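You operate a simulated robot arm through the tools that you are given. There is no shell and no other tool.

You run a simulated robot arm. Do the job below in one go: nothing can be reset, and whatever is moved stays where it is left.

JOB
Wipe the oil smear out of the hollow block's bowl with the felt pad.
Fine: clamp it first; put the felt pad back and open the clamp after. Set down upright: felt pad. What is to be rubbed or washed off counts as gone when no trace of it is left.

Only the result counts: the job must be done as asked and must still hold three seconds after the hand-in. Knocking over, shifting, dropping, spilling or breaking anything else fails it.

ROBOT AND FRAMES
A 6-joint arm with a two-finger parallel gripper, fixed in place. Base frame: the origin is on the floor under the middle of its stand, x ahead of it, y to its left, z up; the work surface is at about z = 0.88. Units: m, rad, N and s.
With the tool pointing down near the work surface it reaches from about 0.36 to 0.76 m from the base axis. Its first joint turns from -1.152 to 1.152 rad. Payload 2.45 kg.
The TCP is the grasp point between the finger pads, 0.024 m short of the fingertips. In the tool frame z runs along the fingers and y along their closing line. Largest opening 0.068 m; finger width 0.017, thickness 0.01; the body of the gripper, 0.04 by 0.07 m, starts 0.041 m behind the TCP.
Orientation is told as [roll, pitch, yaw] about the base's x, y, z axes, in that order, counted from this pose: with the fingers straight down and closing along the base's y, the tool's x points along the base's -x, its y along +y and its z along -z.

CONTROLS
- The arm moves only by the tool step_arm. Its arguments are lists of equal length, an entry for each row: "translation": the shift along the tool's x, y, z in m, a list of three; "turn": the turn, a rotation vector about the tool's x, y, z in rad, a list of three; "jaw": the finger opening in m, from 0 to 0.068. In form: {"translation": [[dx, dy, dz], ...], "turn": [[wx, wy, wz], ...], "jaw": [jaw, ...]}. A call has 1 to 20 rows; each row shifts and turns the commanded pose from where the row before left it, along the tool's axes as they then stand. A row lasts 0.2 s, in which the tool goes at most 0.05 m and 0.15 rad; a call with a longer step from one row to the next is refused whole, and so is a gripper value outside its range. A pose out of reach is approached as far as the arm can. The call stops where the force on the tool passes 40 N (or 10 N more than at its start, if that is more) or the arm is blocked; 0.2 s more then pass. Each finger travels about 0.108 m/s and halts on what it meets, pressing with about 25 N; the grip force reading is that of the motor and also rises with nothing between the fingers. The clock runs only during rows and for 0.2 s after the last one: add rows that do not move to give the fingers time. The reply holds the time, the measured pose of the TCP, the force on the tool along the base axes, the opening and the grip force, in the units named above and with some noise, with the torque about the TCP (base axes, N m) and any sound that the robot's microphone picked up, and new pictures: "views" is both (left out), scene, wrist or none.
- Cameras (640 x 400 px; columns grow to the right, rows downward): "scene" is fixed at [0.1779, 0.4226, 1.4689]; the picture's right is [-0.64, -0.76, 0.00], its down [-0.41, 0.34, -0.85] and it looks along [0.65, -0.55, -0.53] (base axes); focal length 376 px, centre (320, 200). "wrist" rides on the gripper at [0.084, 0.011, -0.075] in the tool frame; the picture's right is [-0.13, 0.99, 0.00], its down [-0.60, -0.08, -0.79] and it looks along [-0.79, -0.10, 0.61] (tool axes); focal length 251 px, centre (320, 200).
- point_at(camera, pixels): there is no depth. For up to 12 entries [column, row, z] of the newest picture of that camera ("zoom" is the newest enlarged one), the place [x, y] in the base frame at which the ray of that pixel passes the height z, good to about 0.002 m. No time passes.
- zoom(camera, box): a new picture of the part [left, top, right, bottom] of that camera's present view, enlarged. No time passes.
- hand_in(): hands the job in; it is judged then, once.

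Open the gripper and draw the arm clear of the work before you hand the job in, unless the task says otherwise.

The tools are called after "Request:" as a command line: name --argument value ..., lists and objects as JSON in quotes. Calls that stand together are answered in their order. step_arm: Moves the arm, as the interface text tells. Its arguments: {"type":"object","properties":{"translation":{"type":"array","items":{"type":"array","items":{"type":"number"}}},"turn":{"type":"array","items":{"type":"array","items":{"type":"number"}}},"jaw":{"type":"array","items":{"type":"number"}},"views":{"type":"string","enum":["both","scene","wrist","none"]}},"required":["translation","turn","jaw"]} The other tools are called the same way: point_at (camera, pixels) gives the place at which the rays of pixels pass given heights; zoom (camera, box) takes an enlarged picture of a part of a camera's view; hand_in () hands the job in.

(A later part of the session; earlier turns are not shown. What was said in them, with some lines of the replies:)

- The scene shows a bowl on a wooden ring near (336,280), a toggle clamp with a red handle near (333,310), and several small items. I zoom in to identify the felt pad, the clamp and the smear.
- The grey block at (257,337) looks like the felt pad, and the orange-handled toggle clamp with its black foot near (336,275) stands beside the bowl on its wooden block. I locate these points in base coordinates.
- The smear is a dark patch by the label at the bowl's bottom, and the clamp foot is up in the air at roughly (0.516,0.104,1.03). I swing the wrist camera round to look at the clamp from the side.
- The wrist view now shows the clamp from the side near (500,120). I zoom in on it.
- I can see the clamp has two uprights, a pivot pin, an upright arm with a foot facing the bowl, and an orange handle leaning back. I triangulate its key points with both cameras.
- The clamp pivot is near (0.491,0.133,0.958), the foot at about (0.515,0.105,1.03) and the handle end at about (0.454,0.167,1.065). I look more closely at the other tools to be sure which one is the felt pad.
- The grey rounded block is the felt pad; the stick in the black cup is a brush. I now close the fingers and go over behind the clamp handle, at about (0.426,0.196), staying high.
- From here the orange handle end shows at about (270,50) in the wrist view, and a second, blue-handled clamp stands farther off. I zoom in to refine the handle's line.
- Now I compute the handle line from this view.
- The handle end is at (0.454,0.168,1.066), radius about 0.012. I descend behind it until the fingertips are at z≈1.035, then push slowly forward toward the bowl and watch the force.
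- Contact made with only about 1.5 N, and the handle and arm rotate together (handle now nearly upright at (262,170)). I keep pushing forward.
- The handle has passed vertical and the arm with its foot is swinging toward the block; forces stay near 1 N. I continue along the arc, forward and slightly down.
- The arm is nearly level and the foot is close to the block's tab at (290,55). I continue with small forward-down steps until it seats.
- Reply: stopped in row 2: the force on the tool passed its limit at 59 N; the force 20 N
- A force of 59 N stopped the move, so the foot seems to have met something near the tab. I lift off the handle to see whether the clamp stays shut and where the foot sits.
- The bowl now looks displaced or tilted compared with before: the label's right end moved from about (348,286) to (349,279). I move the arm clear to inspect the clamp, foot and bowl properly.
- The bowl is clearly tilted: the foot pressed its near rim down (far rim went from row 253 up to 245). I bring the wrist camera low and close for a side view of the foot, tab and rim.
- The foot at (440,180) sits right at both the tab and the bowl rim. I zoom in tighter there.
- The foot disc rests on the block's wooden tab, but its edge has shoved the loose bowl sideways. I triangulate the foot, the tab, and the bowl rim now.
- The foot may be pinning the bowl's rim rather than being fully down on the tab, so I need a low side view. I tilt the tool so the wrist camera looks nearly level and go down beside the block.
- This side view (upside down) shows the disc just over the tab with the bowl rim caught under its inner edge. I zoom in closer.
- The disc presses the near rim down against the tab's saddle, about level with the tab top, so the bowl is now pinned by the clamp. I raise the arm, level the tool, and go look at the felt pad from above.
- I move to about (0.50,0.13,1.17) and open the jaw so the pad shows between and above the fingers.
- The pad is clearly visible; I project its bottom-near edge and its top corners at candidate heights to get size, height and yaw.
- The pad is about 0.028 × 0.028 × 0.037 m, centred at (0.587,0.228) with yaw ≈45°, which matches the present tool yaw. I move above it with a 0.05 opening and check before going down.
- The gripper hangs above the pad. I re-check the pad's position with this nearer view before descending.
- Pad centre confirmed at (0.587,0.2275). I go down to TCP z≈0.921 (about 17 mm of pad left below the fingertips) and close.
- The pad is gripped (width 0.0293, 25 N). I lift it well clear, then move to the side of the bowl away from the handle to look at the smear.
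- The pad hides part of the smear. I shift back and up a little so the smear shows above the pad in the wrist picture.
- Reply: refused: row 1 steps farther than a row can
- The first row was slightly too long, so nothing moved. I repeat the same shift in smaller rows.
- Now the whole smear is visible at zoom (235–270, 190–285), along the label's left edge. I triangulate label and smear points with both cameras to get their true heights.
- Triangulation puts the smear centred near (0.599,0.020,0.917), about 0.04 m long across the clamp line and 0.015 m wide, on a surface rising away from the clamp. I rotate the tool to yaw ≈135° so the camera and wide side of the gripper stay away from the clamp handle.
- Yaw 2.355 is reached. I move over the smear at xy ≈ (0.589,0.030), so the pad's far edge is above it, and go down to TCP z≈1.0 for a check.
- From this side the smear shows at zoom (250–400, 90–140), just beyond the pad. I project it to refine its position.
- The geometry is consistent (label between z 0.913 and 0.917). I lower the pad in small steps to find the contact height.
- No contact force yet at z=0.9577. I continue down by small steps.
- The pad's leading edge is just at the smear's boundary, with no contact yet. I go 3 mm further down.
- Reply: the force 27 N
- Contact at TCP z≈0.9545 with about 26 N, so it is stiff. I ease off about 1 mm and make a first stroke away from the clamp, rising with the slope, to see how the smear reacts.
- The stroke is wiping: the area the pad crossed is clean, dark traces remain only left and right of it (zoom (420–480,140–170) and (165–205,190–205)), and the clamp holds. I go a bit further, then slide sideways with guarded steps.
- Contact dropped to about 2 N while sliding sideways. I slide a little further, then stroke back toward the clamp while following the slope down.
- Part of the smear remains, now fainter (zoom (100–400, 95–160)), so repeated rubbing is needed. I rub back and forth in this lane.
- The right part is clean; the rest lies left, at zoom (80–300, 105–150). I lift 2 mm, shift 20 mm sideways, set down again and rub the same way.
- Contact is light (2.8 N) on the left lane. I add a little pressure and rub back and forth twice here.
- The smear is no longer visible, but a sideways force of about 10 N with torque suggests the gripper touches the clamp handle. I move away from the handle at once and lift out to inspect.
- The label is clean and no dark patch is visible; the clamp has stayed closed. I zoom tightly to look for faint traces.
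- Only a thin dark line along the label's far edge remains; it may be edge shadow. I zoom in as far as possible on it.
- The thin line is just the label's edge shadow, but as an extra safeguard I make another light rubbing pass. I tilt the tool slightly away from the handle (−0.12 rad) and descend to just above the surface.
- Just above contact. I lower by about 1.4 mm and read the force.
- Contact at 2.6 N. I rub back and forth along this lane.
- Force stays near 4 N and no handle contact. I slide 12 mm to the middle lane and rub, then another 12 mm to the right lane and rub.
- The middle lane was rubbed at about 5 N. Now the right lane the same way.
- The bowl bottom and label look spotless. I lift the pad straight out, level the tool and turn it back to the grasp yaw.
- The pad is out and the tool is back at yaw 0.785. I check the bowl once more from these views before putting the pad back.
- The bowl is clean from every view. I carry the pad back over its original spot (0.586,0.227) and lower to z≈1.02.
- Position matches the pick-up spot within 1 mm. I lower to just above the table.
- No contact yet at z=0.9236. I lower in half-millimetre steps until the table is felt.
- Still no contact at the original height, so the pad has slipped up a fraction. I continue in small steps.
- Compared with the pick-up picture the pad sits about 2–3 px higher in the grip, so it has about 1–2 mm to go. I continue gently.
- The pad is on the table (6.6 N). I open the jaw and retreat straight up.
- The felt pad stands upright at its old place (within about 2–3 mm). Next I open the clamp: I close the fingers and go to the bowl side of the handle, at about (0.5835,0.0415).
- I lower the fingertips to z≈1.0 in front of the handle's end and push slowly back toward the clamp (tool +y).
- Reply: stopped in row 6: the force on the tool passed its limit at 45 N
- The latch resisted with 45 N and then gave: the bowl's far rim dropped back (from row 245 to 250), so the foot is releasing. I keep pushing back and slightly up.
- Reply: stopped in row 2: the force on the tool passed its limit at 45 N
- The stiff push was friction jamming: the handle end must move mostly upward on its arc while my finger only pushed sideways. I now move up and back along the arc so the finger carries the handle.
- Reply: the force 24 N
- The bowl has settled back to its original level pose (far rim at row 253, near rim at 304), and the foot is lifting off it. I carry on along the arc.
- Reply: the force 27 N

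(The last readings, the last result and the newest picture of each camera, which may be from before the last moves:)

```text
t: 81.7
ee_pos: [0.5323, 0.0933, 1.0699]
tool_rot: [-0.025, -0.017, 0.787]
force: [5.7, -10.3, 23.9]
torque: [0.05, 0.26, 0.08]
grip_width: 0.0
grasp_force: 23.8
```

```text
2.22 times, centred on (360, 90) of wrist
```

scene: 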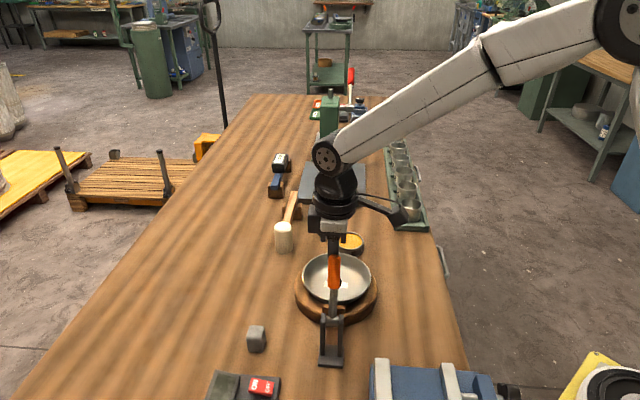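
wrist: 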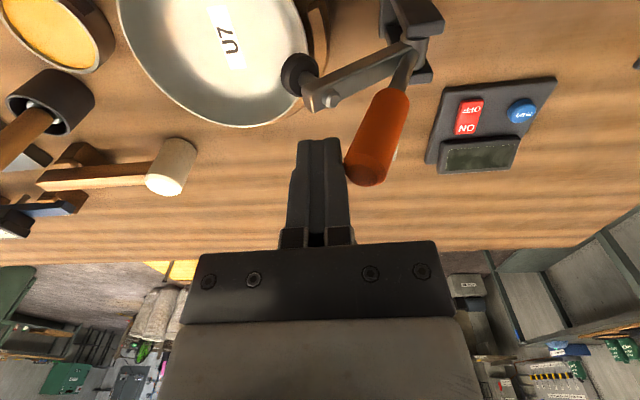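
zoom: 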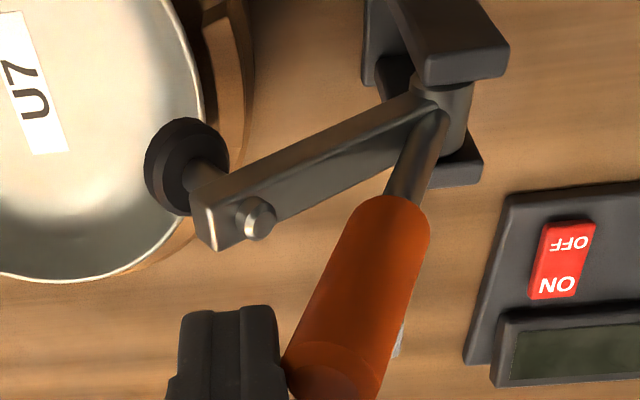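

The handle is at about 71° and the finger's shoulder seems to catch on its end (24 N upward). I raise the tool by 8 mm and then continue pushing back.

Request:
step_arm --translation '[[0, 0, -0.004], [0, 0, -0.004], [0, 0.006, -0.002], [0, 0.006, -0.0015], [0, 0.006, -0.001], [0, 0, 0]]' --turn '[[0, 0, 0], [0, 0, 0], [0, 0, 0], [0, 0, 0], [0, 0, 0], [0, 0, 0]]' --jaw '[0, 0, 0, 0, 0, 0]' --views "both"

Request:
zoom --camera "wrist" --box '[240, 0, 480, 180]'

```text
t: 83.1
ee_pos: [0.5197, 0.106, 1.0796]
tool_rot: [-0.023, -0.016, 0.787]
force: [0.1, -0.2, 0.3]
torque: [0.0, -0.01, 0.03]
grip_width: 0.0
grasp_force: 24.3
```

scene: 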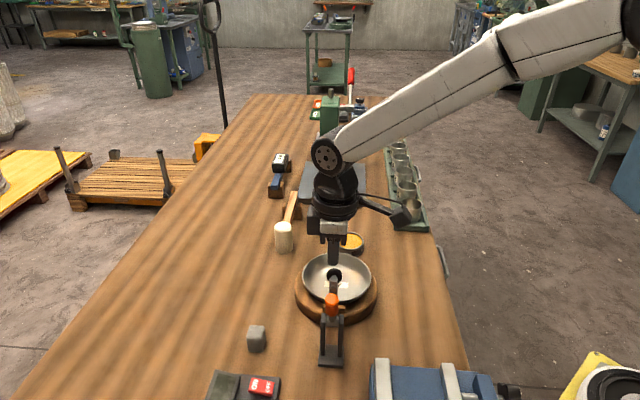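
wrist: 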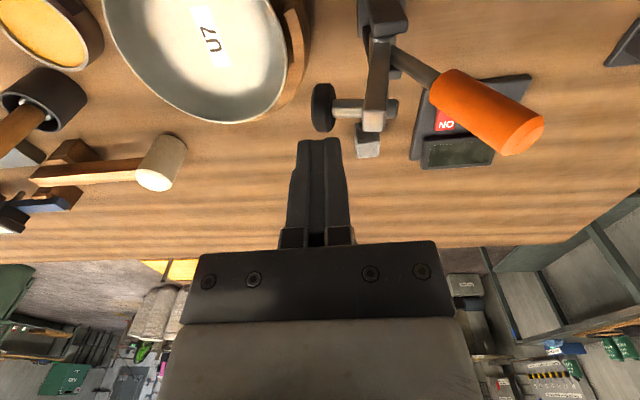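

```text
2.22 times, centred on (360, 90) of wrist
```

zoom: 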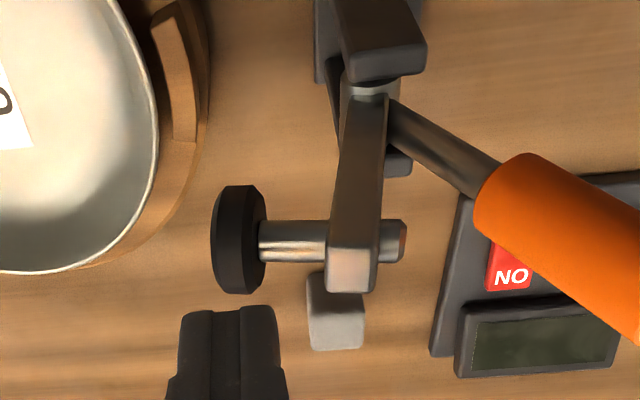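

The clamp has snapped fully open: arm upright, handle back, as at the start. I lift straight up and draw the arm away to the side to check everything.

Request:
step_arm --translation '[[0, 0, -0.04], [0, 0, -0.04], [0, 0, -0.04], [0.03, -0.035, 0], [0.03, -0.035, 0], [0.03, -0.035, 0], [0.03, -0.035, 0], [0.03, -0.035, 0], [0.03, -0.035, 0], [0, 0, 0]]' --turn '[[0, 0, 0], [0, 0, 0], [0, 0, 0], [0, 0, 0], [0, 0, 0], [0, 0, 0], [0, 0, 0], [0, 0, 0], [0, 0, 0], [0, 0, 0]]' --jaw '[0, 0, 0, 0, 0.02, 0.04, 0.06, 0.06, 0.06, 0.06]' --views "both"

Request:
zoom --camera "scene" --box '[290, 245, 390, 325]'

Request:
zoom --camera "wrist" --box '[330, 30, 570, 180]'

Request:
zoom --camera "scene" --box '[235, 315, 285, 360]'

```text
t: 85.3
ee_pos: [0.536, -0.1692, 1.2042]
tool_rot: [-0.022, -0.016, 0.784]
force: [0.2, -0.8, 0.5]
torque: [-0.01, -0.04, -0.03]
grip_width: 0.0599
grasp_force: 0.1
```

scene: 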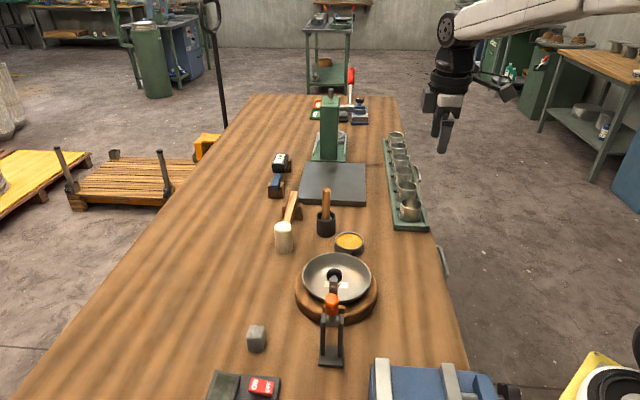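
wrist: 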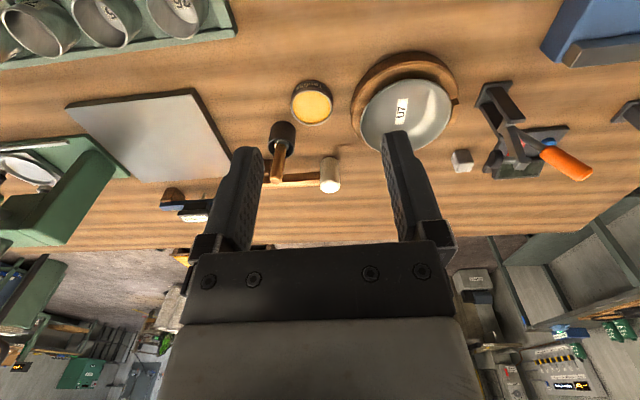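

```text
5.00 times, centred on (340, 285) of scene
```

zoom: 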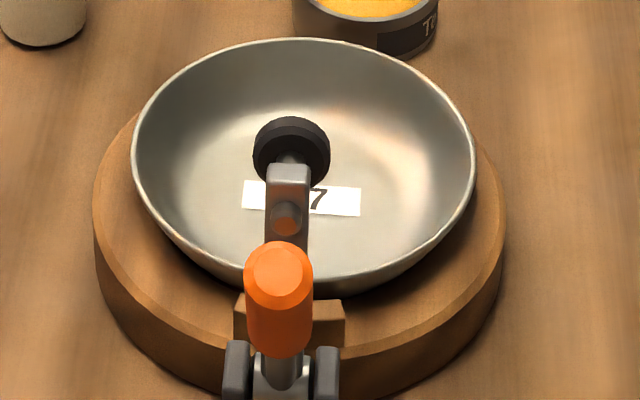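

```text
2.67 times, centred on (450, 105) of wrist
```

zoom: 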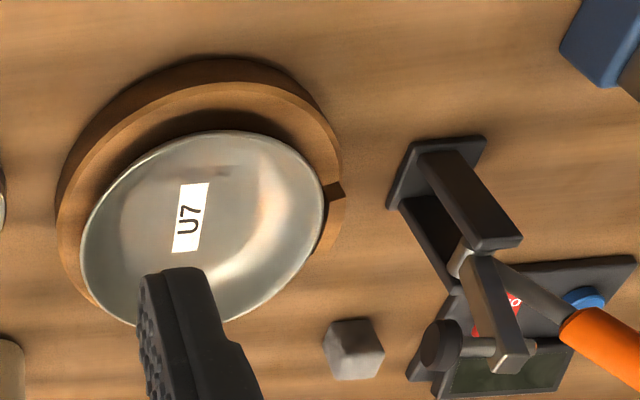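

```text
8.89 times, centred on (260, 338) of scene
```

zoom: 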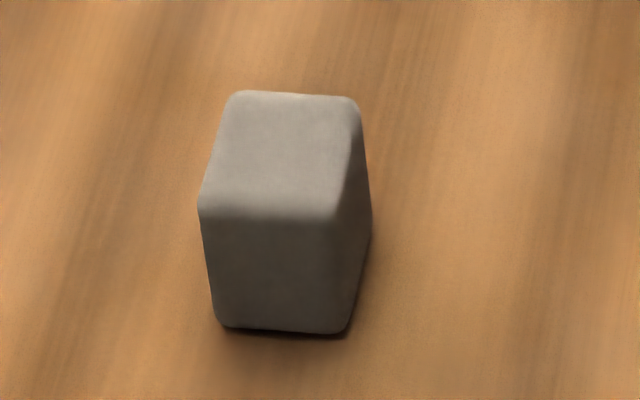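

The bowl is back at its original place, the clamp is open and the pad stands upright. I notice a faint streak at wrist zoom (215,172) in the bowl and zoom in to see whether it is a trace or a reflection.

Request:
zoom --camera "wrist" --box '[380, 75, 450, 125]'

Request:
zoom --camera "scene" --box '[310, 255, 370, 300]'

```text
8.00 times, centred on (415, 100) of wrist
```

zoom: 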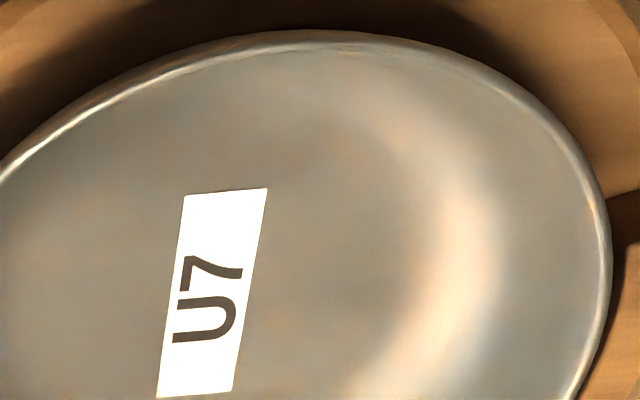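

```text
8.89 times, centred on (340, 278) of scene
```

zoom: 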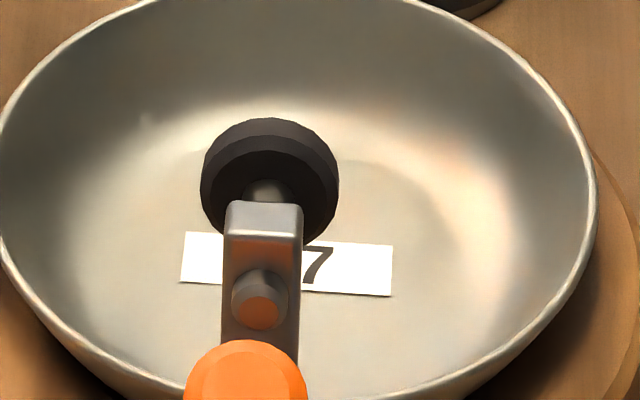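

The streak was only render noise: the bowl and label are clean, the clamp is open, and the pad stands upright in its place. The arm is clear with the gripper open, so I hand in.

Request:
hand_in

```text
The job is handed in.
```

I wiped the oil smear out of the bowl. No trace shows in close-up views from several angles. I've handed the job in but don't have the verdict.

- **Clamping:** I closed the orange-handled clamp before wiping. Its foot caught the bowl's rim, tilting the bowl and pushing it about 13 mm out of place. The clamp stayed closed while I wiped.
- **Contact with the handle:** The gripper touched the clamp handle once, at about 10 N. I backed off at once, and the clamp didn't move.
- **Opening the clamp:** The first pushes jammed at about 45 N. Moving the handle along its arc freed it, and the clamp swung fully open. The bowl then settled level, almost exactly where it started.
- **Felt pad:** The pad stands upright 2–3 mm from its original spot.

I saw nothing else moved. The gripper is open and the arm is clear of the work.
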